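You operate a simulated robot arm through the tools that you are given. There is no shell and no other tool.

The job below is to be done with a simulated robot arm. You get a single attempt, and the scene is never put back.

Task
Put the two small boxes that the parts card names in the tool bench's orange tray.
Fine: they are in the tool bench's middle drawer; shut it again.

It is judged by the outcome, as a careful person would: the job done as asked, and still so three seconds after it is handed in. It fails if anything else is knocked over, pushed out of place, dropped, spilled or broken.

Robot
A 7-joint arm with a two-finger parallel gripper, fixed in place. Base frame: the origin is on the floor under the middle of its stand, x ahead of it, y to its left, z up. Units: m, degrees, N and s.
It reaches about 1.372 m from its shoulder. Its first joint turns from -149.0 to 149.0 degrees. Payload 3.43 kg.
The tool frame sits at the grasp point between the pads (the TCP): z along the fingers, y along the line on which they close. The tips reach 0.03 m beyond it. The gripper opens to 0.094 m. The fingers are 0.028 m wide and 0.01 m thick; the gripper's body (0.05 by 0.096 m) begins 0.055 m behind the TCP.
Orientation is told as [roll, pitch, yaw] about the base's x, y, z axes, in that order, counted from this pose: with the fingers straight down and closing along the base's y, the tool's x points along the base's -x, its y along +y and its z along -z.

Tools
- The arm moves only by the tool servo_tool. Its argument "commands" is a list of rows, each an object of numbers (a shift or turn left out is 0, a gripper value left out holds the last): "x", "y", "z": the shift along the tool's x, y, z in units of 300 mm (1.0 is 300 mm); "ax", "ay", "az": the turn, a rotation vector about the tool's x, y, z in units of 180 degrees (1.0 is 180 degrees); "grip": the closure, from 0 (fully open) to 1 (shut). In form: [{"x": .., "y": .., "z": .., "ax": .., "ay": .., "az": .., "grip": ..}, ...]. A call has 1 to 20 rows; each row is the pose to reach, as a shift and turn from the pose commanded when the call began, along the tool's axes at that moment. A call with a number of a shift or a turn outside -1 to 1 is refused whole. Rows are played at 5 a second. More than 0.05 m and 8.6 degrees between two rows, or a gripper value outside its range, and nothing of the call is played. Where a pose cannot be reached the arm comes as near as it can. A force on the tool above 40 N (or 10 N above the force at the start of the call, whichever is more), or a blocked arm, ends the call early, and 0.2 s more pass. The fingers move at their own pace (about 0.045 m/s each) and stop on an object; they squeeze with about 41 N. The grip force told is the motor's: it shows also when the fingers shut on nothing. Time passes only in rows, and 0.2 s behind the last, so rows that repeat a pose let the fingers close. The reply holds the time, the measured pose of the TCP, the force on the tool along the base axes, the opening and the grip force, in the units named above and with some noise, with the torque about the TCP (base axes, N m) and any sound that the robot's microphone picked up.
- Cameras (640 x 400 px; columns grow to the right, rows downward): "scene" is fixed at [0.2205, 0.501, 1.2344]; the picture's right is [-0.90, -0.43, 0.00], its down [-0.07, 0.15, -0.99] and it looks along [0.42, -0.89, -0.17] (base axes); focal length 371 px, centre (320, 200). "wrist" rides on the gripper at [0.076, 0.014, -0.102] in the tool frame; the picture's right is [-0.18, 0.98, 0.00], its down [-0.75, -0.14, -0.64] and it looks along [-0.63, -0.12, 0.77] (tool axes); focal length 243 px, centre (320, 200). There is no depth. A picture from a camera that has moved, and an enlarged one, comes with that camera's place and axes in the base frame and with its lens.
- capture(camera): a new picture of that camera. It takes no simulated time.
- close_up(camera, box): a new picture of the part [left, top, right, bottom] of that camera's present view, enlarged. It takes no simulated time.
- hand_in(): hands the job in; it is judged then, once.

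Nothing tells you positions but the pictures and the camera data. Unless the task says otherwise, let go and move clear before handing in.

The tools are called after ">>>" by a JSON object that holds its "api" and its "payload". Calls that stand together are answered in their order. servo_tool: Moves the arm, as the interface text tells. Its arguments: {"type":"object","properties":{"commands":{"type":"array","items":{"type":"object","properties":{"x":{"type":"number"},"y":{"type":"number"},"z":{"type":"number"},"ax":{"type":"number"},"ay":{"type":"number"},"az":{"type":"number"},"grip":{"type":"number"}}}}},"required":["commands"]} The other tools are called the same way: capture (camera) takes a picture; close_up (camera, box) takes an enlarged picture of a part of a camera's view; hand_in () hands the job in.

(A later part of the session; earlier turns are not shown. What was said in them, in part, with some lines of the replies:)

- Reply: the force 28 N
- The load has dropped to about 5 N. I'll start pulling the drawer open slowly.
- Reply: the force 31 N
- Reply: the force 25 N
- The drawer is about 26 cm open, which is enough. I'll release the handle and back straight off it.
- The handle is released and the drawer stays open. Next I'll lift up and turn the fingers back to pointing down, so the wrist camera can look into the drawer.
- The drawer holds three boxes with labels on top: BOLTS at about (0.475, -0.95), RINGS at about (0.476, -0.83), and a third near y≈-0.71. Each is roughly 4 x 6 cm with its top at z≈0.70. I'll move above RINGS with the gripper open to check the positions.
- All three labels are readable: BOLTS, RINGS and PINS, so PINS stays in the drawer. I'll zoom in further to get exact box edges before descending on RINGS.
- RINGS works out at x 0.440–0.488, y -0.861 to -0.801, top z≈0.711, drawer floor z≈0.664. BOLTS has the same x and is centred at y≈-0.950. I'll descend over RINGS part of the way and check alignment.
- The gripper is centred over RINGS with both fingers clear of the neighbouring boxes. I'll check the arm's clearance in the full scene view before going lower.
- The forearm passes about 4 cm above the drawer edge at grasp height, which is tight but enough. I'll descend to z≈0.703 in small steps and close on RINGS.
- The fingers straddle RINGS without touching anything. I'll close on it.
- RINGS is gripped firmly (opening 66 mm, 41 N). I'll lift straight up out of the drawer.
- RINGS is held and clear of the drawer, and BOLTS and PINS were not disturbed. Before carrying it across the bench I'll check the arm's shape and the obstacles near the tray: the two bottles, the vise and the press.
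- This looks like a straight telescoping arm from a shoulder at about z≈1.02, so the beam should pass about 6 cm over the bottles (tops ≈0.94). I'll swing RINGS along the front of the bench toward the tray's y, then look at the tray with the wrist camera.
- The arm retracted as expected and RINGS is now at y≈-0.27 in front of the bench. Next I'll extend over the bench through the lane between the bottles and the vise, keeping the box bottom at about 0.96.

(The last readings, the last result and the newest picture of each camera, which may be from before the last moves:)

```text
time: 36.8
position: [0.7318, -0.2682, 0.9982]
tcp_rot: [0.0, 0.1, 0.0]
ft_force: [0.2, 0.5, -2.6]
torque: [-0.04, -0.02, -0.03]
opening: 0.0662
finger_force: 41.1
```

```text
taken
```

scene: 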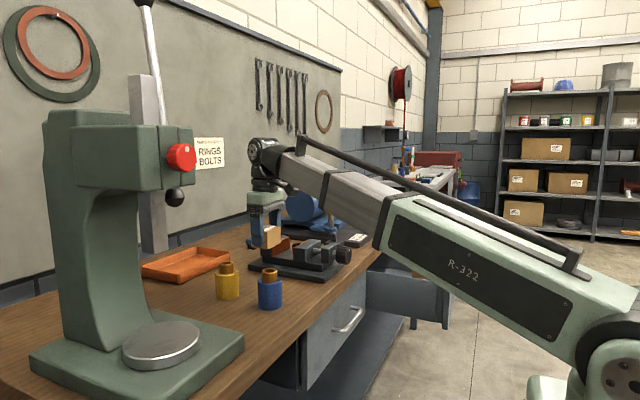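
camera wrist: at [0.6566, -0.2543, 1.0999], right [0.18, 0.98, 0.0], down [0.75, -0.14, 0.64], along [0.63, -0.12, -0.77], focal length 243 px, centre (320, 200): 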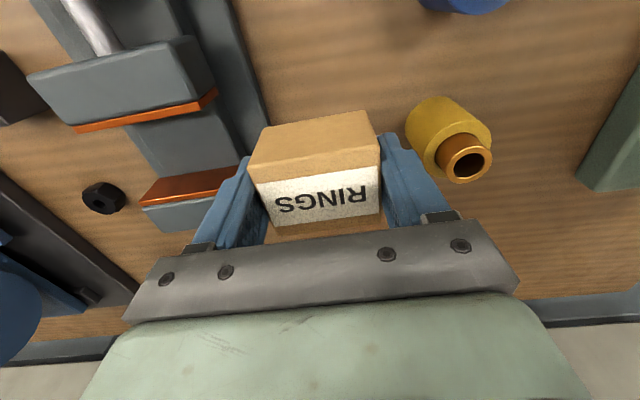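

The path is clear: the yellow bottle is well to the +y side and the vise to the -y side. I'll extend to x≈1.0 over the tray.

>>> {"api": "servo_tool", "payload": {"commands": [{"x": -0.08, "grip": 1}, {"x": -0.2}, {"x": -0.32}, {"x": -0.44}, {"x": -0.56}, {"x": -0.68}, {"x": -0.8}, {"x": -0.88}, {"x": -0.88}]}}

>>> {"api": "capture", "payload": {"camera": "wrist"}}

>>> {"api": "capture", "payload": {"camera": "scene"}}

>>> {"api": "close_up", "payload": {"camera": "scene", "box": [110, 130, 350, 310]}}

```text
time: 38.8
position: [0.9955, -0.2699, 0.9965]
tcp_rot: [0.0, 0.1, 0.0]
ft_force: [0.5, -0.6, -2.3]
torque: [0.0, -0.02, 0.02]
opening: 0.066
finger_force: 40.9
```

```text
taken
camera wrist: at [0.92, -0.256, 1.0991], right [0.18, 0.98, 0.0], down [0.75, -0.14, 0.64], along [0.63, -0.12, -0.77], focal length 243 px, centre (320, 200)
```

wrist: 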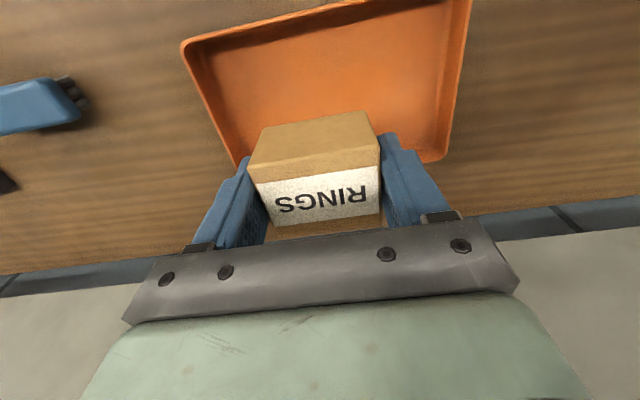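

```text
taken
```

scene: 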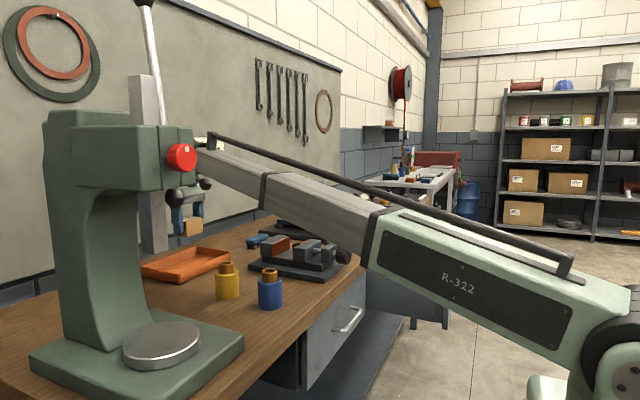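

```text
2.22 times, centred on (230, 220) of scene
camera zoom: at [0.2205, 0.501, 1.2344], right [-0.9, -0.43, 0.0], down [-0.07, 0.15, -0.99], along [0.42, -0.89, -0.17], focal length 824 px, centre (520, 156)
```

zoom: 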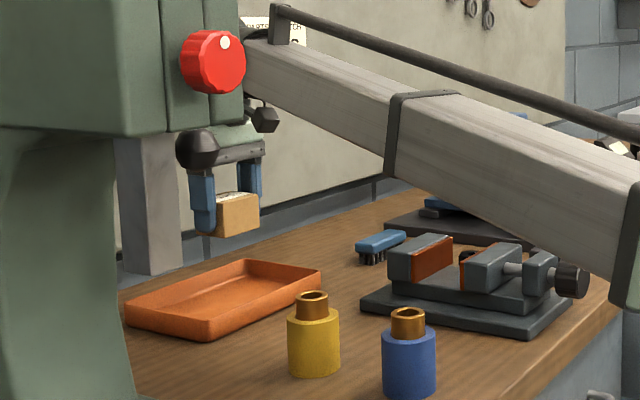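

The tray rim spans about x 0.926–1.06 and y -0.358 to -0.155, so it is longer along y. I'll turn the gripper 90° so the two boxes can sit side by side along y with finger clearance, placing RINGS on the -y half first.

>>> {"api": "servo_tool", "payload": {"commands": [{"az": 0.0417, "grip": 1}, {"az": 0.0833}, {"az": 0.125}, {"az": 0.1667}, {"az": 0.2083}, {"az": 0.25}, {"az": 0.2917}, {"az": 0.3333}, {"az": 0.375}, {"az": 0.4167}, {"az": 0.4583}, {"az": 0.5}, {"az": 0.5}]}}

>>> {"api": "capture", "payload": {"camera": "wrist"}}

>>> {"api": "close_up", "payload": {"camera": "scene", "box": [110, 130, 350, 310]}}

```text
time: 41.6
position: [0.9972, -0.2688, 0.9983]
tcp_rot: [0.0, 0.0, -90.1]
ft_force: [-0.4, -0.3, -2.5]
torque: [-0.04, 0.03, 0.0]
opening: 0.0659
finger_force: 40.9
```

```text
taken
camera wrist: at [1.0118, -0.1926, 1.0996], right [0.98, -0.19, 0.0], down [-0.14, -0.75, 0.64], along [-0.12, -0.63, -0.77], focal length 243 px, centre (320, 200)
```

wrist: 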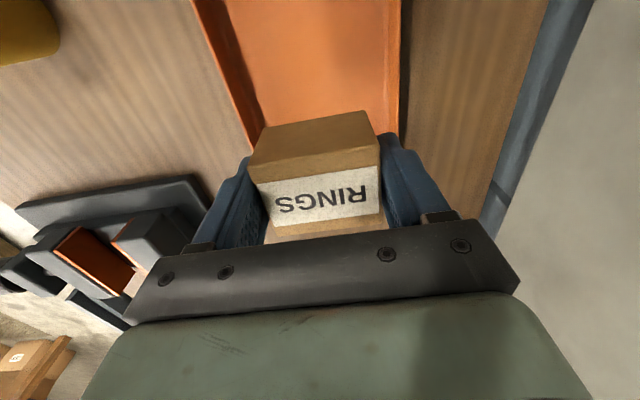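

```text
2.22 times, centred on (230, 220) of scene
camera zoom: at [0.2205, 0.501, 1.2344], right [-0.9, -0.43, 0.0], down [-0.07, 0.15, -0.99], along [0.42, -0.89, -0.17], focal length 824 px, centre (520, 156)
```

zoom: 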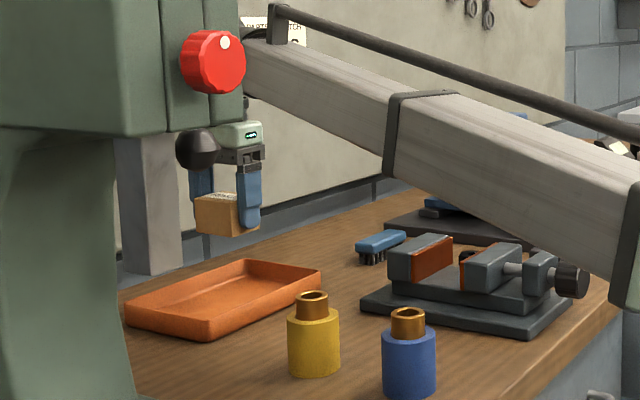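

The gripper has turned and the box is held with its long side along x. I'll shift to y≈-0.30 and lower it until it is just above the tray floor.

>>> {"api": "servo_tool", "payload": {"commands": [{"x": -0.05, "y": -0.003, "z": 0.0, "grip": 1}, {"x": -0.104, "y": -0.006, "z": 0.03}, {"x": -0.104, "y": -0.006, "z": 0.1}, {"x": -0.104, "y": -0.006, "z": 0.17}, {"x": -0.104, "y": -0.006, "z": 0.23}, {"x": -0.104, "y": -0.006, "z": 0.26}, {"x": -0.104, "y": -0.006, "z": 0.26}]}}

>>> {"api": "capture", "payload": {"camera": "wrist"}}

>>> {"api": "close_up", "payload": {"camera": "scene", "box": [110, 160, 310, 310]}}

```text
time: 43.2
position: [0.9955, -0.2992, 0.9201]
tcp_rot: [0.0, -0.1, -90.0]
ft_force: [-0.6, 0.2, -2.1]
torque: [0.04, 0.01, 0.0]
opening: 0.0658
finger_force: 41.0
```

```text
taken
camera wrist: at [1.01, -0.2236, 1.0217], right [0.98, -0.18, 0.0], down [-0.14, -0.75, 0.64], along [-0.12, -0.63, -0.77], focal length 243 px, centre (320, 200)
```

wrist: 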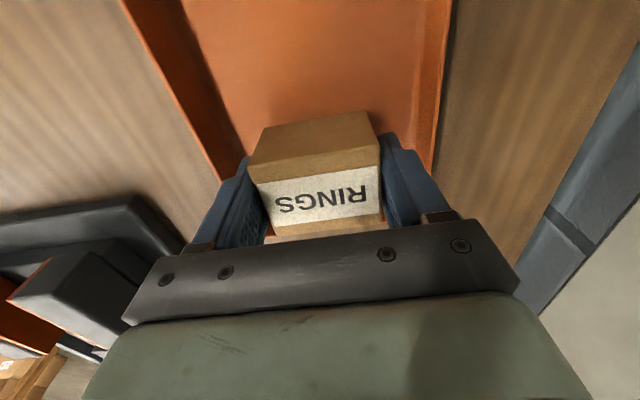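

```text
2.67 times, centred on (210, 235) of scene
camera zoom: at [0.2205, 0.501, 1.2344], right [-0.9, -0.43, 0.0], down [-0.07, 0.15, -0.99], along [0.42, -0.89, -0.17], focal length 989 px, centre (613, 107)
```

zoom: 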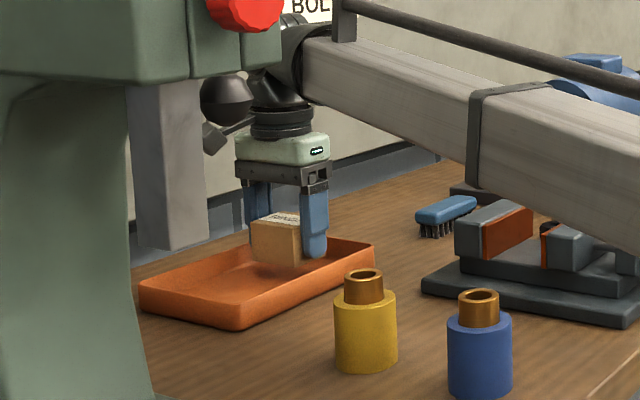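

RINGS hovers inside the -y half of the tray. I'll lower it gently and watch the force for contact.

>>> {"api": "servo_tool", "payload": {"commands": [{"z": 0.02, "grip": 1}, {"z": 0.035}, {"z": 0.05}, {"z": 0.06}, {"z": 0.07}, {"z": 0.07}]}}

>>> {"api": "close_up", "payload": {"camera": "scene", "box": [150, 200, 250, 290]}}

```text
time: 44.6
position: [0.9944, -0.2984, 0.9025]
tcp_rot: [0.0, 0.0, -89.9]
ft_force: [3.3, -0.7, 22.1]
torque: [0.06, 0.45, -0.02]
opening: 0.0659
finger_force: 40.9
```

```text
4.44 times, centred on (200, 245) of scene
camera zoom: at [0.2205, 0.501, 1.2344], right [-0.9, -0.43, 0.0], down [-0.07, 0.15, -0.99], along [0.42, -0.89, -0.17], focal length 1649 px, centre (853, 0)
```

zoom: 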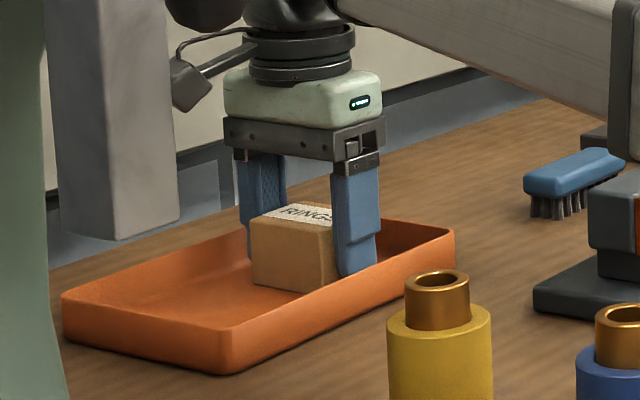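

The box is on the tray floor, reading 22 N upward. I'll ease off about 2 mm, open just enough to let go, and lift away.

>>> {"api": "servo_tool", "payload": {"commands": [{"z": -0.008, "grip": 1}, {"z": -0.008, "grip": 0.28}, {"z": -0.008, "grip": 0.2}, {"z": -0.008, "grip": 0.2}, {"z": -0.008, "grip": 0.2}]}}

>>> {"api": "close_up", "payload": {"camera": "scene", "box": [150, 200, 250, 290]}}

>>> {"api": "capture", "payload": {"camera": "wrist"}}

```text
time: 45.8
position: [0.9957, -0.2991, 0.9017]
tcp_rot: [0.0, 0.1, -90.0]
ft_force: [-0.3, 0.0, 0.7]
torque: [-0.02, 0.0, -0.01]
opening: 0.075
finger_force: 0.1
```

```text
4.44 times, centred on (200, 245) of scene
camera zoom: at [0.2205, 0.501, 1.2344], right [-0.9, -0.43, 0.0], down [-0.07, 0.15, -0.99], along [0.42, -0.89, -0.17], focal length 1649 px, centre (853, 0)
```

zoom: 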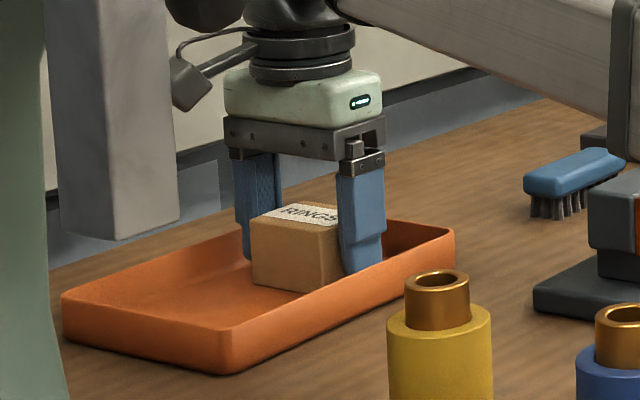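

```text
taken
camera wrist: at [1.0099, -0.2231, 1.0033], right [0.98, -0.18, 0.0], down [-0.14, -0.75, 0.64], along [-0.12, -0.63, -0.77], focal length 243 px, centre (320, 200)
```

wrist: 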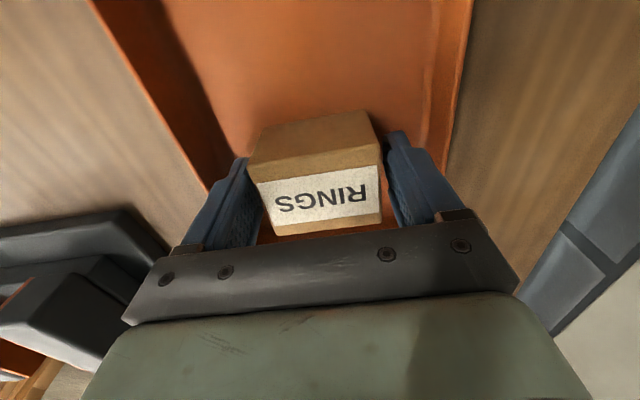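

RINGS is resting in the tray. I'll lift up and bring the arm back to the drawer along the same lane, keeping this gripper turn because it gives better wall clearance for BOLTS.

>>> {"api": "servo_tool", "payload": {"commands": [{"z": -0.05, "grip": 0.2}, {"z": -0.14}, {"z": -0.25, "grip": 0}, {"z": -0.34}, {"x": 0.05, "y": -0.05, "z": -0.35}, {"x": 0.1, "y": -0.15, "z": -0.35}, {"x": 0.1, "y": -0.27, "z": -0.35}, {"x": 0.1, "y": -0.4, "z": -0.35}, {"x": 0.1, "y": -0.53, "z": -0.35}, {"x": 0.1, "y": -0.66, "z": -0.35}, {"x": 0.1, "y": -0.79, "z": -0.35}, {"x": 0.1, "y": -0.9, "z": -0.35}, {"x": 0.1, "y": -0.95, "z": -0.35}, {"x": 0.1, "y": -0.95, "z": -0.35}]}}

>>> {"api": "capture", "payload": {"camera": "scene"}}

>>> {"api": "close_up", "payload": {"camera": "scene", "box": [110, 200, 310, 310]}}

```text
time: 48.8
position: [0.7106, -0.2677, 1.0073]
tcp_rot: [0.1, -0.1, -90.0]
ft_force: [-0.9, 0.2, -0.3]
torque: [-0.01, 0.02, -0.01]
opening: 0.0938
finger_force: 0.0
```

```text
taken
```

scene: 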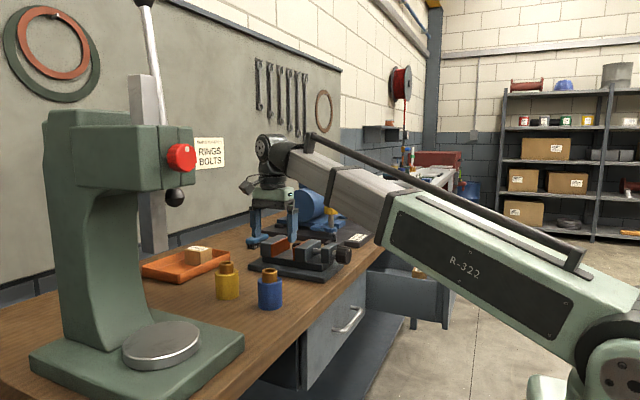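

```text
3.20 times, centred on (210, 255) of scene
camera zoom: at [0.2205, 0.501, 1.2344], right [-0.9, -0.43, 0.0], down [-0.07, 0.15, -0.99], along [0.42, -0.89, -0.17], focal length 1187 px, centre (672, 24)
```

zoom: 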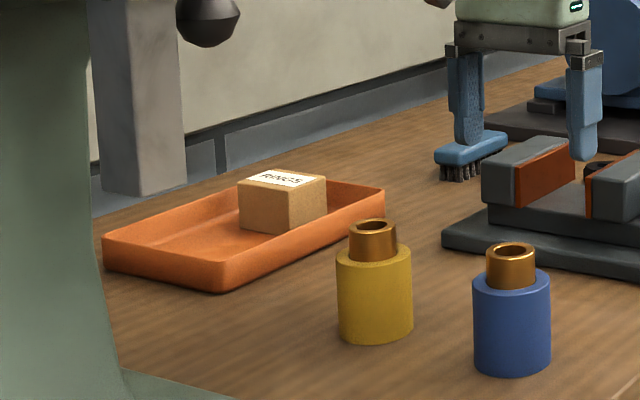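

RINGS sits upright in the tray and everything else looks undisturbed. I'll go back to x≈0.464 and along the bench front to above BOLTS.

>>> {"api": "servo_tool", "payload": {"commands": [{"y": -0.08, "grip": 0}, {"y": -0.2}, {"y": -0.34}, {"y": -0.48}, {"y": -0.62}, {"y": -0.74}, {"y": -0.822}, {"y": -0.822}]}}

>>> {"api": "servo_tool", "payload": {"commands": [{"x": -0.08}, {"x": -0.2}, {"x": -0.34}, {"x": -0.48}, {"x": -0.62}, {"x": -0.76}, {"x": -0.9}, {"x": -1.0}, {"x": -1.0}]}}

>>> {"api": "servo_tool", "payload": {"commands": [{"x": -0.08}, {"x": -0.2}, {"x": -0.34}, {"x": -0.48}, {"x": -0.62}, {"x": -0.76}, {"x": -0.9}, {"x": -1.0}, {"x": -1.0}]}}

>>> {"api": "capture", "payload": {"camera": "wrist"}}

>>> {"api": "capture", "payload": {"camera": "scene"}}

```text
time: 50.6
position: [0.4663, -0.268, 1.0082]
tcp_rot: [0.1, 0.0, -90.0]
ft_force: [0.1, -0.5, 0.0]
torque: [0.0, 0.02, 0.05]
opening: 0.0936
finger_force: 0.1
```

```text
time: 52.6
position: [0.4614, -0.5674, 1.0075]
tcp_rot: [0.0, 0.0, -90.1]
ft_force: [-0.1, 0.9, 0.0]
torque: [0.01, 0.06, 0.0]
opening: 0.094
finger_force: 0.0
```

```text
time: 54.6
position: [0.462, -0.8685, 1.0079]
tcp_rot: [0.1, 0.0, -89.9]
ft_force: [0.4, 0.8, 0.9]
torque: [-0.01, 0.02, -0.02]
opening: 0.0939
finger_force: 0.1
```

```text
taken
camera wrist: at [0.4768, -0.7925, 1.1091], right [0.98, -0.18, 0.0], down [-0.14, -0.75, 0.64], along [-0.12, -0.63, -0.77], focal length 243 px, centre (320, 200)
```

wrist: 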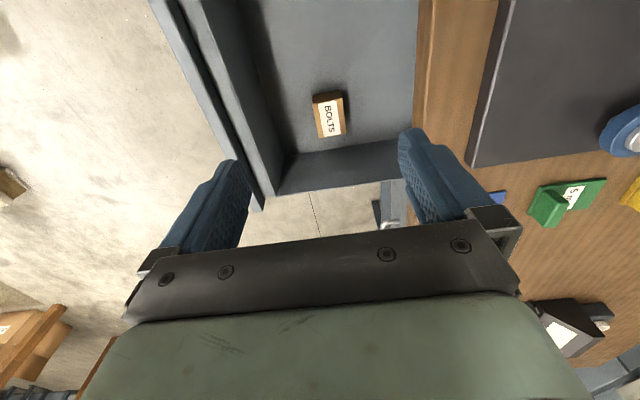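

```text
taken
```

scene: 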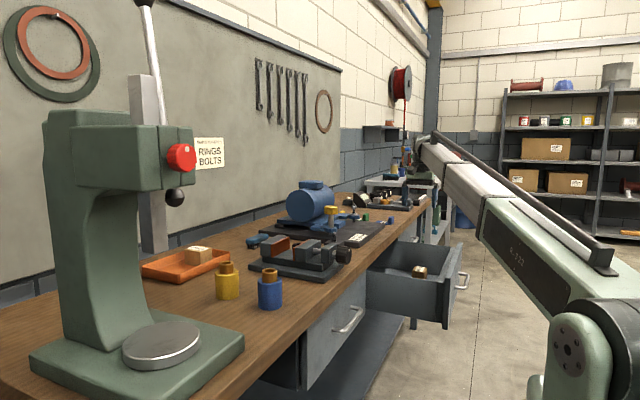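

BOLTS is confirmed at about (0.464, -0.948). I'll move over it and lower to just above, then check alignment.

>>> {"api": "servo_tool", "payload": {"commands": [{"x": -0.1, "y": 0.003}, {"x": -0.2, "y": 0.007}, {"x": -0.265, "y": 0.007, "z": 0.06}, {"x": -0.265, "y": 0.007, "z": 0.2}, {"x": -0.265, "y": 0.007, "z": 0.34}, {"x": -0.265, "y": 0.007, "z": 0.48}, {"x": -0.265, "y": 0.007, "z": 0.62}, {"x": -0.265, "y": 0.007, "z": 0.72}, {"x": -0.265, "y": 0.007, "z": 0.72}]}}

>>> {"api": "capture", "payload": {"camera": "wrist"}}

>>> {"api": "close_up", "payload": {"camera": "scene", "box": [340, 170, 500, 310]}}

```text
time: 56.6
position: [0.4648, -0.9496, 0.79]
tcp_rot: [0.1, -0.1, -90.0]
ft_force: [1.1, 0.1, -0.9]
torque: [-0.01, -0.03, 0.03]
opening: 0.0939
finger_force: 0.0
```

```text
taken
camera wrist: at [0.4796, -0.8735, 0.8909], right [0.98, -0.18, 0.0], down [-0.14, -0.75, 0.64], along [-0.12, -0.63, -0.77], focal length 243 px, centre (320, 200)
```

wrist: 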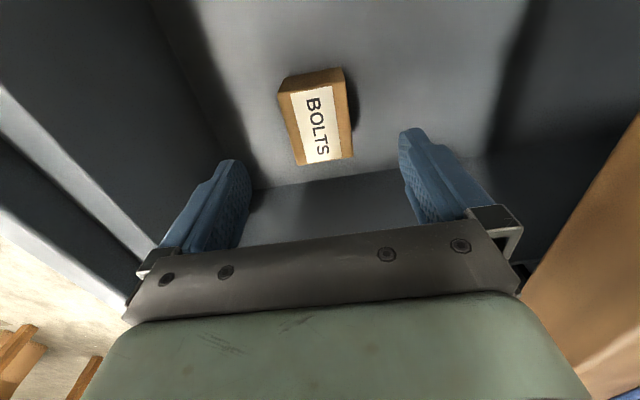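

```text
2.86 times, centred on (420, 240) of scene
camera zoom: at [0.2205, 0.501, 1.2344], right [-0.9, -0.43, 0.0], down [-0.07, 0.15, -0.99], along [0.42, -0.89, -0.17], focal length 1060 px, centre (34, 86)
```

zoom: 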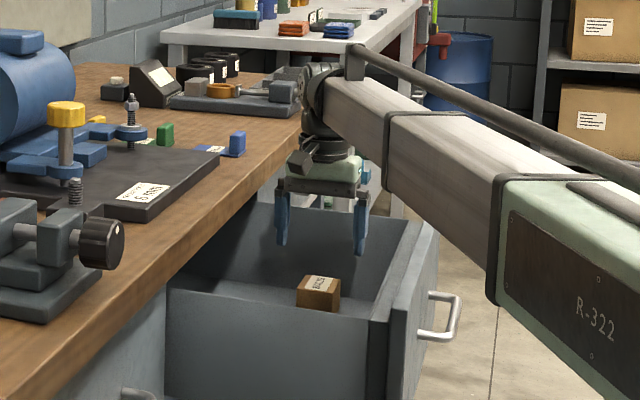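

The gripper is centred over BOLTS. I'll descend to grasp height and check before closing.

>>> {"api": "servo_tool", "payload": {"commands": [{"z": 0.06, "grip": 0}, {"z": 0.12}, {"z": 0.18}, {"z": 0.23}, {"z": 0.265}, {"z": 0.285}, {"z": 0.285}]}}

>>> {"api": "capture", "payload": {"camera": "wrist"}}

```text
time: 58.2
position: [0.466, -0.9474, 0.7054]
tcp_rot: [0.0, -0.1, -90.0]
ft_force: [-0.5, -0.3, -0.1]
torque: [0.01, 0.0, 0.02]
opening: 0.0942
finger_force: 0.1
```

```text
taken
camera wrist: at [0.4807, -0.8724, 0.8076], right [0.98, -0.18, 0.0], down [-0.14, -0.75, 0.64], along [-0.12, -0.63, -0.77], focal length 243 px, centre (320, 200)
```

wrist: 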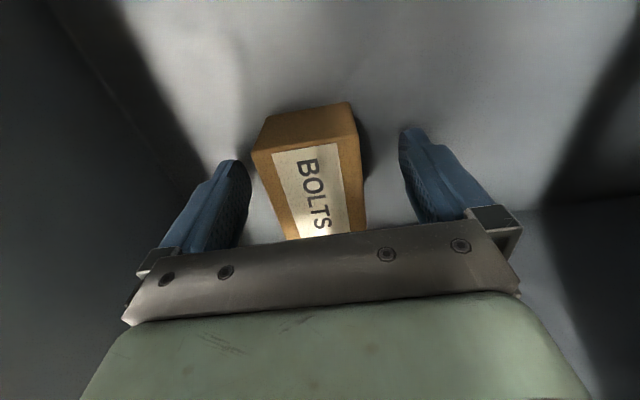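

BOLTS is between the fingers, a few millimetres toward -x. I'll nudge over and close on it.

>>> {"api": "servo_tool", "payload": {"commands": [{"y": -0.01, "grip": 0.2}, {"y": -0.01, "grip": 0.4}, {"y": -0.01, "grip": 0.7}, {"y": -0.01, "grip": 1}, {"y": -0.01, "grip": 1}, {"y": -0.01, "grip": 1}, {"y": -0.01, "grip": 1}]}}

>>> {"api": "servo_tool", "payload": {"commands": [{"z": -0.03, "grip": 1}, {"z": -0.08}, {"z": -0.16}, {"z": -0.26}, {"z": -0.38}, {"z": -0.5}, {"z": -0.62}, {"z": -0.74}, {"z": -0.86}, {"z": -0.98}, {"z": -0.98}]}}

>>> {"api": "capture", "payload": {"camera": "wrist"}}

>>> {"api": "capture", "payload": {"camera": "scene"}}

```text
time: 59.8
position: [0.4625, -0.9486, 0.7046]
tcp_rot: [0.0, -0.1, -89.9]
ft_force: [0.0, -0.7, 0.0]
torque: [-0.02, -0.04, -0.01]
opening: 0.0543
finger_force: 41.1
```

```text
time: 62.2
position: [0.4623, -0.9476, 0.9982]
tcp_rot: [0.0, 0.0, -90.1]
ft_force: [0.3, 0.3, -2.2]
torque: [-0.02, 0.01, -0.01]
opening: 0.054
finger_force: 40.9
```

```text
taken
camera wrist: at [0.478, -0.8721, 1.0997], right [0.98, -0.18, 0.0], down [-0.14, -0.75, 0.64], along [-0.12, -0.63, -0.77], focal length 243 px, centre (320, 200)
```

wrist: 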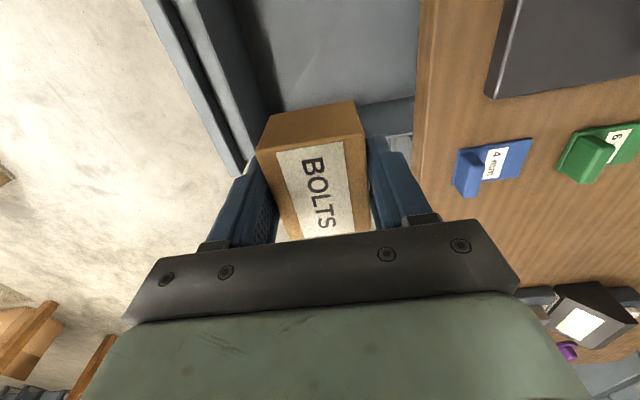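

```text
taken
```

scene: 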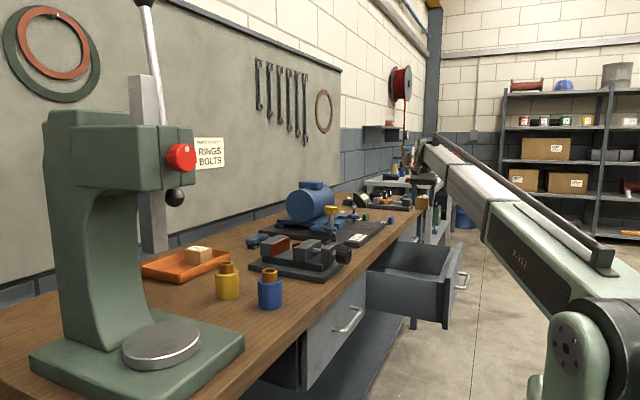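

BOLTS is secured and lifted clear. I'll carry it back along the same route, first along the bench front.

>>> {"api": "servo_tool", "payload": {"commands": [{"x": 0.08, "z": -0.02, "grip": 1}, {"x": 0.2, "z": -0.03}, {"x": 0.34, "z": -0.03}, {"x": 0.48, "z": -0.03}, {"x": 0.62, "z": -0.03}, {"x": 0.76, "z": -0.03}, {"x": 0.9, "z": -0.03}, {"x": 1.0, "z": -0.03}, {"x": 1.0, "z": -0.03}]}}

>>> {"api": "servo_tool", "payload": {"commands": [{"x": 0.08, "grip": 1}, {"x": 0.2}, {"x": 0.34}, {"x": 0.48}, {"x": 0.62}, {"x": 0.76}, {"x": 0.9}, {"x": 1.0}, {"x": 1.0}]}}

>>> {"api": "servo_tool", "payload": {"commands": [{"x": 0.08, "grip": 1}, {"x": 0.18}, {"x": 0.265}, {"x": 0.265, "y": 0.08}, {"x": 0.265, "y": 0.2}, {"x": 0.265, "y": 0.34}, {"x": 0.265, "y": 0.48}, {"x": 0.265, "y": 0.62}, {"x": 0.265, "y": 0.76}, {"x": 0.265, "y": 0.88}, {"x": 0.265, "y": 0.95}, {"x": 0.265, "y": 0.95}]}}

>>> {"api": "capture", "payload": {"camera": "scene"}}

>>> {"api": "capture", "payload": {"camera": "wrist"}}

```text
time: 64.2
position: [0.4639, -0.6507, 1.0093]
tcp_rot: [0.0, 0.0, -90.0]
ft_force: [-0.2, 0.1, -2.8]
torque: [0.03, -0.03, 0.0]
opening: 0.0541
finger_force: 41.0
```

```text
time: 66.2
position: [0.4626, -0.3468, 1.0094]
tcp_rot: [0.0, 0.1, -90.0]
ft_force: [1.1, 0.1, -2.0]
torque: [0.05, -0.03, 0.01]
opening: 0.0537
finger_force: 40.8
```

```text
time: 68.8
position: [0.748, -0.2685, 1.0092]
tcp_rot: [0.0, -0.1, -90.0]
ft_force: [0.6, -0.5, -2.0]
torque: [-0.03, 0.0, 0.01]
opening: 0.0542
finger_force: 41.0
```

```text
taken
```

scene: 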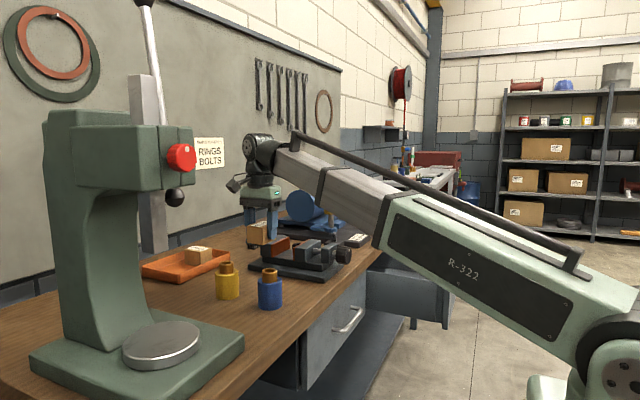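

```text
taken
camera wrist: at [0.7627, -0.193, 1.1099], right [0.98, -0.18, 0.0], down [-0.14, -0.75, 0.64], along [-0.12, -0.63, -0.77], focal length 243 px, centre (320, 200)
```

wrist: 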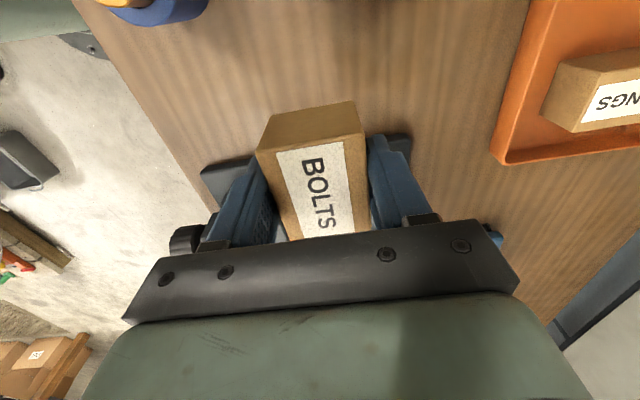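

BOLTS is halfway along the lane, level and clear. I'll carry on to above the +y half of the tray.

>>> {"api": "servo_tool", "payload": {"commands": [{"y": 0.08, "grip": 1}, {"y": 0.2}, {"y": 0.33}, {"y": 0.46}, {"y": 0.59}, {"x": 0.06, "y": 0.7}, {"x": 0.14, "y": 0.79}, {"x": 0.185, "y": 0.82}, {"x": 0.185, "y": 0.82}, {"x": 0.185, "y": 0.82}]}}

>>> {"api": "capture", "payload": {"camera": "wrist"}}

>>> {"api": "close_up", "payload": {"camera": "scene", "box": [110, 160, 310, 310]}}

```text
time: 71.0
position: [0.9949, -0.2126, 1.0069]
tcp_rot: [0.0, 0.0, -90.0]
ft_force: [0.0, -0.2, -2.9]
torque: [0.0, -0.03, -0.01]
opening: 0.0539
finger_force: 40.5
```

```text
taken
camera wrist: at [1.0093, -0.1369, 1.1092], right [0.98, -0.18, 0.0], down [-0.14, -0.75, 0.64], along [-0.12, -0.63, -0.77], focal length 243 px, centre (320, 200)
```

wrist: 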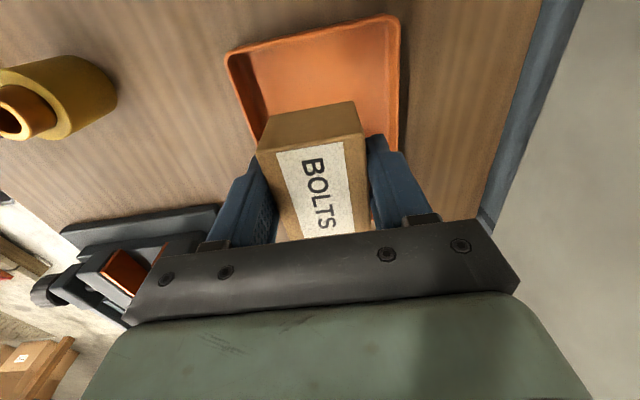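

```text
2.67 times, centred on (210, 235) of scene
camera zoom: at [0.2205, 0.501, 1.2344], right [-0.9, -0.43, 0.0], down [-0.07, 0.15, -0.99], along [0.42, -0.89, -0.17], focal length 989 px, centre (613, 107)
```

zoom: 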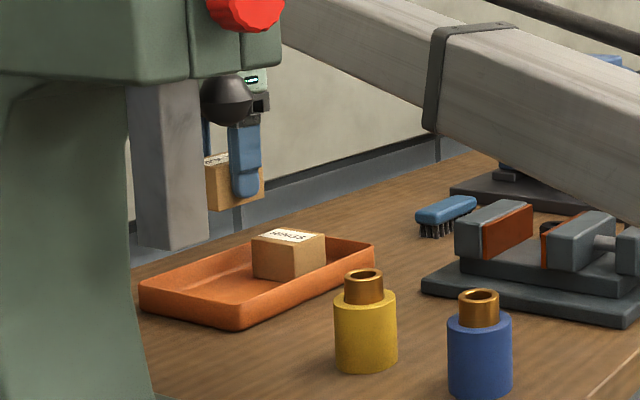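

BOLTS is over the +y half of the tray with RINGS undisturbed beside it. I'll lower it, slowly near the end, and watch for contact.

>>> {"api": "servo_tool", "payload": {"commands": [{"z": 0.06, "grip": 1}, {"z": 0.13}, {"z": 0.2}, {"z": 0.26}, {"z": 0.29}, {"z": 0.31}, {"z": 0.325}, {"z": 0.337}, {"z": 0.345}, {"z": 0.353}, {"z": 0.353}]}}

>>> {"api": "close_up", "payload": {"camera": "scene", "box": [110, 180, 270, 300]}}

>>> {"api": "capture", "payload": {"camera": "wrist"}}

```text
time: 73.4
position: [0.9933, -0.2141, 0.9018]
tcp_rot: [0.1, 0.0, -89.9]
ft_force: [0.1, 0.8, 10.3]
torque: [-0.01, 0.13, 0.0]
opening: 0.054
finger_force: 40.8
```

```text
3.33 times, centred on (190, 240) of scene
camera zoom: at [0.2205, 0.501, 1.2344], right [-0.9, -0.43, 0.0], down [-0.07, 0.15, -0.99], along [0.42, -0.89, -0.17], focal length 1237 px, centre (753, 67)
```

zoom: 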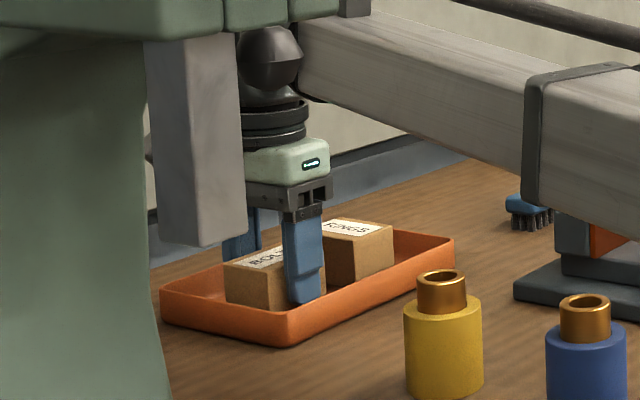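

```text
taken
camera wrist: at [1.0079, -0.1378, 1.0047], right [0.98, -0.18, 0.0], down [-0.14, -0.75, 0.64], along [-0.12, -0.63, -0.77], focal length 243 px, centre (320, 200)
```

wrist: 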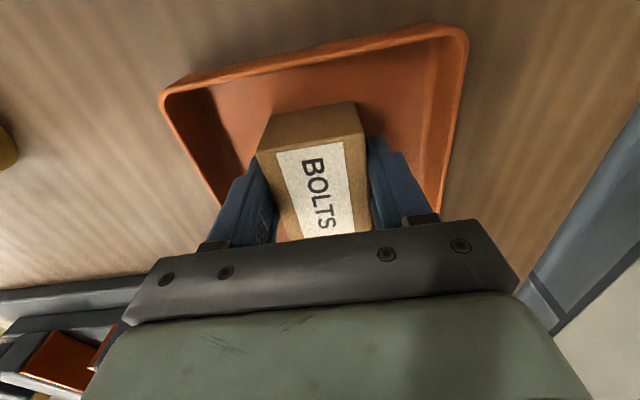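

BOLTS has touched down in the tray at about 10 N. I'll ease off, open partway, and lift straight up.

>>> {"api": "servo_tool", "payload": {"commands": [{"z": -0.004, "grip": 1}, {"z": -0.004, "grip": 0.38}, {"z": -0.004, "grip": 0.28}, {"z": -0.004, "grip": 0.28}, {"z": -0.004, "grip": 0.28}, {"z": -0.05, "grip": 0.28}, {"z": -0.14, "grip": 0.28}, {"z": -0.25, "grip": 0.28}, {"z": -0.35, "grip": 0.28}, {"z": -0.35, "grip": 0.28}]}}

>>> {"api": "close_up", "payload": {"camera": "scene", "box": [110, 180, 270, 300]}}

>>> {"api": "capture", "payload": {"camera": "wrist"}}

```text
time: 75.6
position: [0.9947, -0.2124, 1.0097]
tcp_rot: [0.0, 0.1, -90.0]
ft_force: [1.1, -0.2, -0.6]
torque: [0.04, -0.01, 0.0]
opening: 0.0676
finger_force: 0.0
```

```text
3.33 times, centred on (190, 240) of scene
camera zoom: at [0.2205, 0.501, 1.2344], right [-0.9, -0.43, 0.0], down [-0.07, 0.15, -0.99], along [0.42, -0.89, -0.17], focal length 1237 px, centre (753, 67)
```

zoom: 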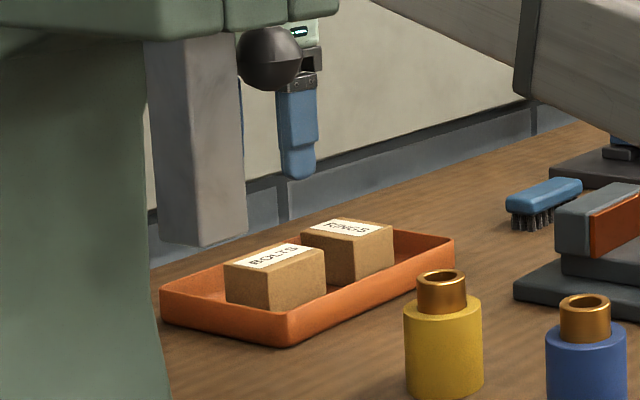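

```text
taken
camera wrist: at [1.0105, -0.1364, 1.1106], right [0.98, -0.18, 0.0], down [-0.14, -0.75, 0.64], along [-0.12, -0.63, -0.77], focal length 243 px, centre (320, 200)
```

wrist: 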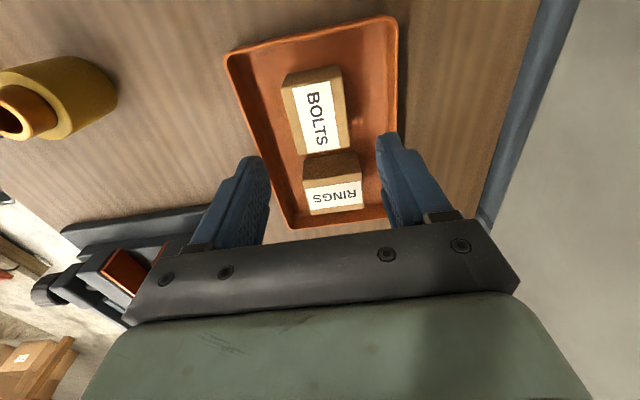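

Both boxes sit flat in the orange tray. Now I'll bring the arm back out in front of the open drawer so I can shut it.

>>> {"api": "servo_tool", "payload": {"commands": [{"x": -0.08, "y": -0.03}, {"x": -0.16, "y": -0.1}, {"x": -0.185, "y": -0.22}, {"x": -0.185, "y": -0.36}, {"x": -0.185, "y": -0.5}, {"x": -0.185, "y": -0.64}, {"x": -0.185, "y": -0.78}, {"x": -0.185, "y": -0.92}, {"x": -0.185, "y": -1.0}, {"x": -0.185, "y": -1.0}]}}

>>> {"api": "servo_tool", "payload": {"commands": [{"y": -0.08}, {"y": -0.2}, {"y": -0.34}, {"y": -0.48}, {"y": -0.62}, {"y": -0.72}, {"y": -0.77}, {"x": -0.08, "y": -0.77}, {"x": -0.2, "y": -0.77}, {"x": -0.34, "y": -0.77}, {"x": -0.48, "y": -0.77}, {"x": -0.62, "y": -0.77}, {"x": -0.76, "y": -0.77}, {"x": -0.9, "y": -0.77}, {"x": -1.0, "y": -0.77}, {"x": -1.0, "y": -0.77}]}}

>>> {"api": "capture", "payload": {"camera": "scene"}}

```text
time: 77.8
position: [0.6916, -0.2685, 1.0067]
tcp_rot: [0.0, 0.0, -90.1]
ft_force: [-0.2, -0.1, 1.0]
torque: [0.02, 0.01, -0.03]
opening: 0.068
finger_force: 0.0
```

```text
time: 81.2
position: [0.4619, -0.5687, 1.0049]
tcp_rot: [0.0, 0.0, -89.9]
ft_force: [-0.1, 0.8, 0.3]
torque: [-0.04, 0.0, -0.03]
opening: 0.0677
finger_force: 0.1
```

```text
taken
```

scene: 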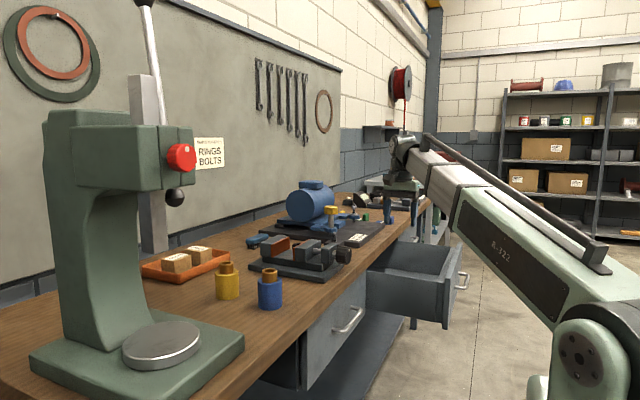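

The tray holds both boxes and the bench is undisturbed. I'll continue to in front of the drawer at about (0.215, -0.835).

>>> {"api": "servo_tool", "payload": {"commands": [{"x": -0.08, "y": 0}, {"x": -0.2, "y": 0}, {"x": -0.32, "y": -0.05}, {"x": -0.42, "y": -0.13}, {"x": -0.51, "y": -0.23}, {"x": -0.6, "y": -0.33}, {"x": -0.69, "y": -0.43}, {"x": -0.77, "y": -0.53}, {"x": -0.84, "y": -0.63}, {"x": -0.888, "y": -0.73}, {"x": -0.888, "y": -0.823}, {"x": -0.888, "y": -0.823}]}}

>>> {"api": "servo_tool", "payload": {"commands": [{"ax": -0.0417}, {"ax": -0.0833}, {"ax": -0.125}, {"ax": -0.1667}, {"ax": -0.2083}, {"ax": -0.25}, {"ax": -0.2917}, {"ax": -0.3333}, {"ax": -0.375}, {"ax": -0.4167}, {"ax": -0.4583}, {"ax": -0.5}, {"ax": -0.5}]}}

>>> {"api": "capture", "payload": {"camera": "wrist"}}

>>> {"api": "capture", "payload": {"camera": "scene"}}

```text
time: 83.8
position: [0.2148, -0.8365, 1.0075]
tcp_rot: [-0.1, 0.0, -90.0]
ft_force: [-0.4, 1.2, -0.3]
torque: [0.0, -0.02, -0.01]
opening: 0.0678
finger_force: 0.1
```

```text
time: 86.6
position: [0.2154, -0.8353, 1.0076]
tcp_rot: [90.2, 0.0, -89.9]
ft_force: [0.5, 0.2, -0.4]
torque: [0.02, -0.02, -0.01]
opening: 0.0676
finger_force: 0.1
```

```text
taken
camera wrist: at [0.1135, -0.7599, 1.0208], right [0.0, -0.18, 0.98], down [-0.64, -0.75, -0.14], along [0.77, -0.63, -0.12], focal length 243 px, centre (320, 200)
```

wrist: 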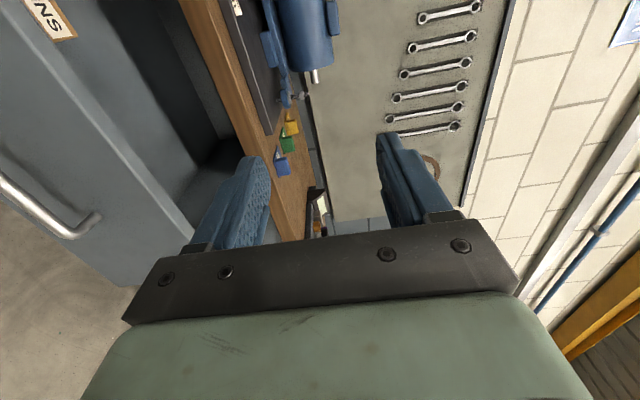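

```text
taken
```

scene: 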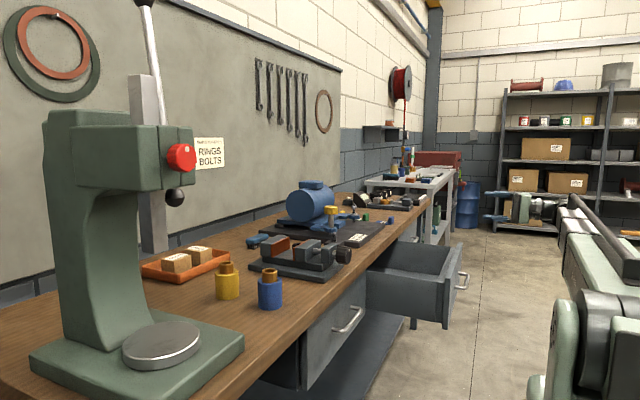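

The fingers are horizontal again in front of the drawer. I'll descend to handle height, z≈0.735.

>>> {"api": "servo_tool", "payload": {"commands": [{"y": -0.1, "grip": 0.4}, {"y": -0.22}, {"y": -0.36}, {"y": -0.5}, {"y": -0.64}, {"y": -0.76}, {"y": -0.86}, {"y": -0.909}, {"y": -0.909}]}}

>>> {"api": "capture", "payload": {"camera": "wrist"}}

>>> {"api": "close_up", "payload": {"camera": "scene", "box": [350, 210, 550, 335]}}

```text
time: 88.6
position: [0.2165, -0.8345, 0.7357]
tcp_rot: [90.0, 0.0, -90.0]
ft_force: [0.0, 0.5, 0.8]
torque: [-0.03, -0.04, -0.02]
opening: 0.0563
finger_force: 0.0
```

```text
taken
camera wrist: at [0.1138, -0.76, 0.7489], right [0.0, -0.18, 0.98], down [-0.64, -0.75, -0.14], along [0.77, -0.63, -0.12], focal length 243 px, centre (320, 200)
```

wrist: 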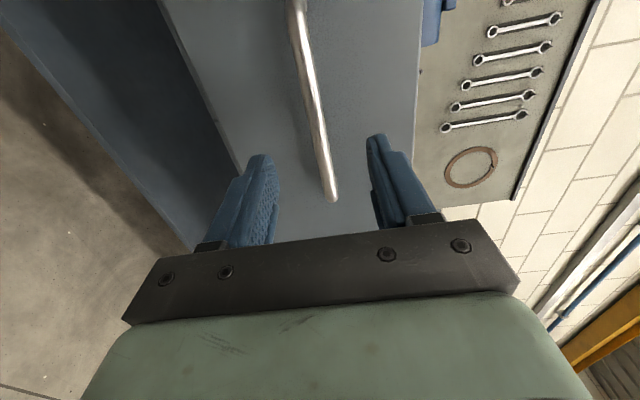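

```text
3.20 times, centred on (450, 272) of scene
camera zoom: at [0.2205, 0.501, 1.2344], right [-0.9, -0.43, 0.0], down [-0.07, 0.15, -0.99], along [0.42, -0.89, -0.17], focal length 1187 px, centre (-96, -32)
```

zoom: 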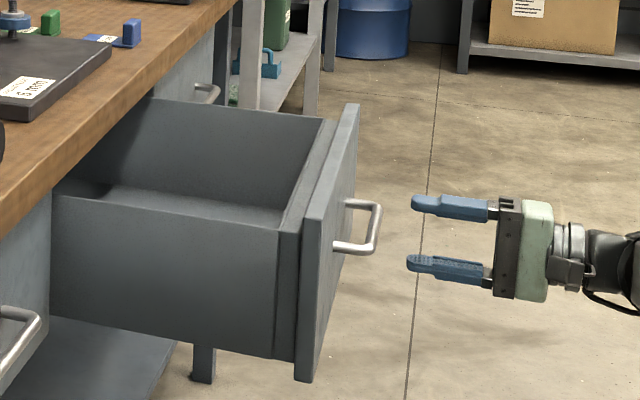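

The handle is lined up between the fingers. I'll move forward and grip it.

>>> {"api": "servo_tool", "payload": {"commands": [{"z": 0.08, "grip": 0.4}, {"z": 0.16, "grip": 0.4}, {"z": 0.22, "grip": 0.4}, {"z": 0.22, "grip": 0.6}, {"z": 0.22, "grip": 0.8}, {"z": 0.22, "grip": 1}, {"z": 0.22, "grip": 1}, {"z": 0.22, "grip": 1}]}}

>>> {"api": "close_up", "payload": {"camera": "scene", "box": [350, 210, 550, 335]}}

```text
time: 90.4
position: [0.2808, -0.8353, 0.7352]
tcp_rot: [90.1, 0.0, -90.0]
ft_force: [0.6, 0.4, 2.3]
torque: [0.02, 0.0, -0.12]
opening: 0.0162
finger_force: 45.2
```

```text
3.20 times, centred on (450, 272) of scene
camera zoom: at [0.2205, 0.501, 1.2344], right [-0.9, -0.43, 0.0], down [-0.07, 0.15, -0.99], along [0.42, -0.89, -0.17], focal length 1187 px, centre (-96, -32)
```

zoom: 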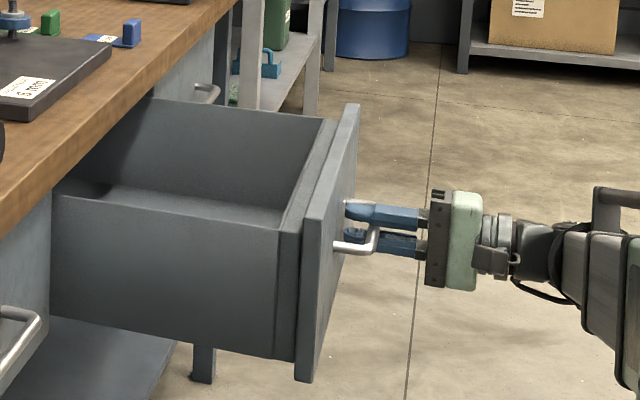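

I have the handle with almost no side load. I'll push the drawer closed slowly, the first half now.

>>> {"api": "servo_tool", "payload": {"commands": [{"z": 0.015, "grip": 1}, {"z": 0.04}, {"z": 0.075}, {"z": 0.115}, {"z": 0.155}, {"z": 0.195}, {"z": 0.235}, {"z": 0.275}, {"z": 0.315}, {"z": 0.355}, {"z": 0.395}, {"z": 0.435}, {"z": 0.47}, {"z": 0.49}, {"z": 0.5}, {"z": 0.5}]}}

>>> {"api": "capture", "payload": {"camera": "scene"}}

```text
time: 93.8
position: [0.4327, -0.8349, 0.7349]
tcp_rot: [90.0, 0.0, -90.0]
ft_force: [-1.4, -2.9, 5.7]
torque: [0.04, -0.01, -0.03]
opening: 0.0166
finger_force: 44.9
```

```text
taken
```

scene: 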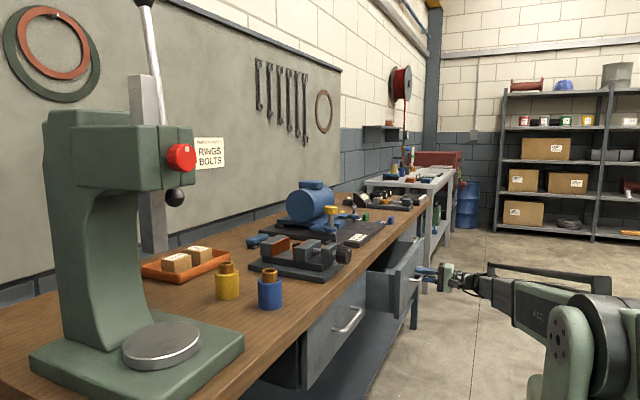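

The drawer is more than halfway in and moving freely. I'll push the rest of the way, slowing near the stop.

>>> {"api": "servo_tool", "payload": {"commands": [{"z": 0.02, "grip": 1}, {"z": 0.055}, {"z": 0.095}, {"z": 0.135}, {"z": 0.175}, {"z": 0.215}, {"z": 0.255}, {"z": 0.29}, {"z": 0.315}, {"z": 0.335}, {"z": 0.35}, {"z": 0.36}, {"z": 0.366}, {"z": 0.372}, {"z": 0.372}]}}

>>> {"api": "close_up", "payload": {"camera": "scene", "box": [320, 190, 520, 315]}}

>>> {"api": "capture", "payload": {"camera": "wrist"}}

```text
time: 97.0
position: [0.5428, -0.8342, 0.7355]
tcp_rot: [90.0, -0.1, -90.1]
ft_force: [-0.7, -9.2, 6.6]
torque: [0.03, -0.01, -0.84]
opening: 0.0167
finger_force: 45.0
```

```text
3.20 times, centred on (420, 252) of scene
camera zoom: at [0.2205, 0.501, 1.2344], right [-0.9, -0.43, 0.0], down [-0.07, 0.15, -0.99], along [0.42, -0.89, -0.17], focal length 1187 px, centre (0, 32)
```

zoom: 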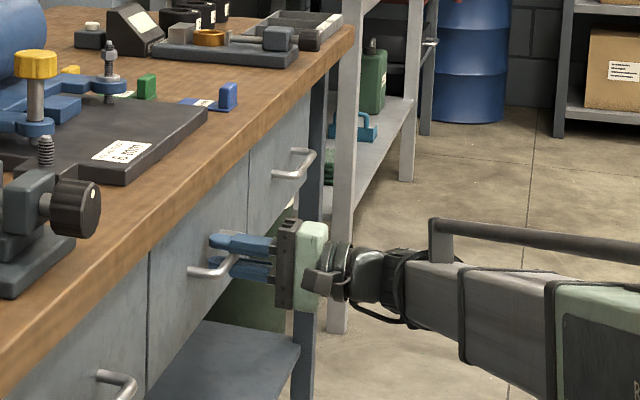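

```text
taken
camera wrist: at [0.4408, -0.7597, 0.7484], right [0.0, -0.18, 0.98], down [-0.64, -0.75, -0.14], along [0.77, -0.63, -0.12], focal length 243 px, centre (320, 200)
```

wrist: 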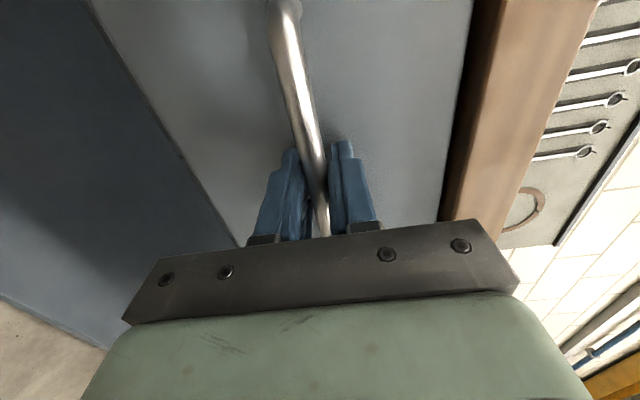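

The drawer looks flush, matching its original view. I'll press a couple of millimetres further to confirm it has reached its stop.

>>> {"api": "servo_tool", "payload": {"commands": [{"z": 0.004, "grip": 1}, {"z": 0.008}, {"z": 0.012}, {"z": 0.012}]}}

```text
time: 98.0
position: [0.5456, -0.8341, 0.7353]
tcp_rot: [90.0, 0.0, -90.1]
ft_force: [-37.1, -5.2, 2.7]
torque: [-0.04, -0.01, -0.04]
opening: 0.0158
finger_force: 45.5
```

It is at the stop, with 37 N of resistance, so the drawer is fully shut. I'll relieve most of that push, open the fingers and back straight off.

>>> {"api": "servo_tool", "payload": {"commands": [{"z": -0.004, "grip": 1}, {"z": -0.009, "grip": 1}, {"z": -0.009, "grip": 0.8}, {"z": -0.009, "grip": 0.6}, {"z": -0.009, "grip": 0.4}, {"z": -0.009, "grip": 0.4}, {"z": -0.009, "grip": 0.4}, {"z": -0.06, "grip": 0.4}, {"z": -0.14, "grip": 0.4}, {"z": -0.26, "grip": 0.4}, {"z": -0.38, "grip": 0.4}, {"z": -0.38, "grip": 0.4}]}}

>>> {"api": "capture", "payload": {"camera": "scene"}}

>>> {"api": "close_up", "payload": {"camera": "scene", "box": [320, 190, 520, 315]}}

>>> {"api": "capture", "payload": {"camera": "wrist"}}

```text
time: 100.6
position: [0.4323, -0.8349, 0.7347]
tcp_rot: [90.0, 0.0, -90.1]
ft_force: [0.1, 0.1, -0.9]
torque: [0.01, 0.02, 0.03]
opening: 0.0568
finger_force: 0.0
```

```text
taken
```

scene: 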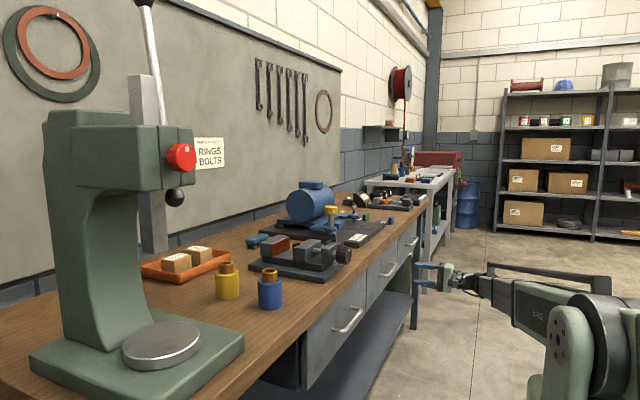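

```text
3.20 times, centred on (420, 252) of scene
camera zoom: at [0.2205, 0.501, 1.2344], right [-0.9, -0.43, 0.0], down [-0.07, 0.15, -0.99], along [0.42, -0.89, -0.17], focal length 1187 px, centre (0, 32)
```

zoom: 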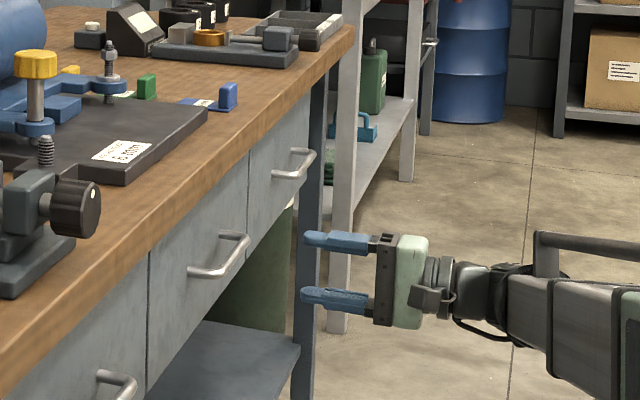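

```text
taken
camera wrist: at [0.3306, -0.7593, 0.7486], right [0.0, -0.18, 0.98], down [-0.64, -0.75, -0.14], along [0.77, -0.63, -0.12], focal length 243 px, centre (320, 200)
```

wrist: 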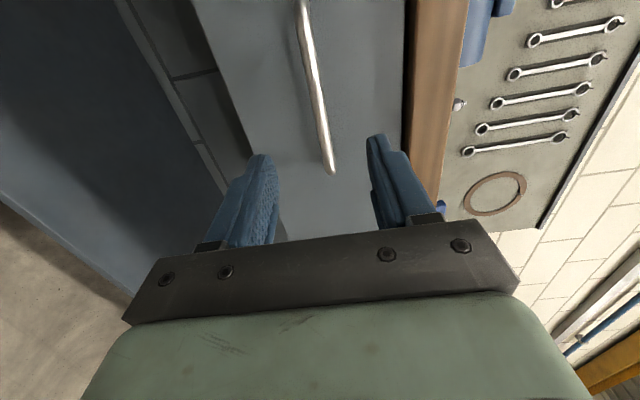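

The middle drawer is flush with its neighbours, the gripper is clear of the handle, and the scene otherwise matches the start. I'll take one last look at the tray before handing in.

>>> {"api": "close_up", "payload": {"camera": "scene", "box": [120, 200, 360, 320]}}

>>> {"api": "servo_tool", "payload": {"commands": [{"z": -0.1, "grip": 0.4}, {"z": -0.2, "grip": 0.4}, {"z": -0.2, "grip": 0.4}]}}

```text
2.67 times, centred on (240, 260) of scene
camera zoom: at [0.2205, 0.501, 1.2344], right [-0.9, -0.43, 0.0], down [-0.07, 0.15, -0.99], along [0.42, -0.89, -0.17], focal length 989 px, centre (533, 40)
```

zoom: 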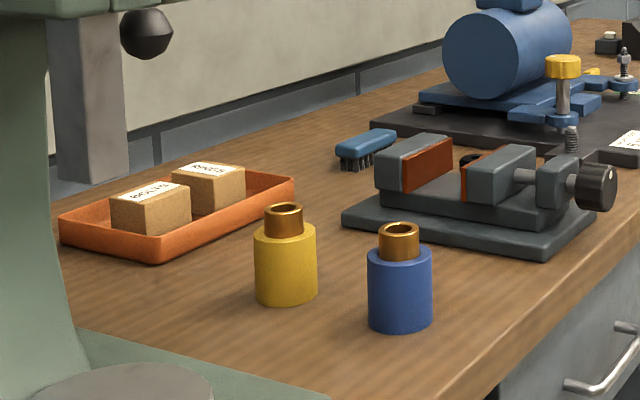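

```text
time: 101.4
position: [0.3725, -0.8339, 0.7357]
tcp_rot: [90.0, 0.0, -90.0]
ft_force: [0.6, 1.4, -0.4]
torque: [-0.01, 0.01, 0.02]
opening: 0.0564
finger_force: 0.0
```

RINGS and BOLTS are both upright in the orange tray, the middle drawer is shut with PINS left inside, and the arm is clear. Nothing else on the bench has moved, so I'm handing in.

>>> {"api": "hand_in", "payload": {}}

```text
The job is handed in.
```

The job is handed in. The RINGS and BOLTS boxes named on the parts card are upright, side by side, in the tool bench's orange tray.

The middle drawer is shut. I pushed it to its stop, and it sits flush with its neighbours. The PINS box, which the card doesn't name, stayed inside.

In the last pictures nothing else on the bench had moved. The gripper had let go of the drawer handle and the arm had backed clear.
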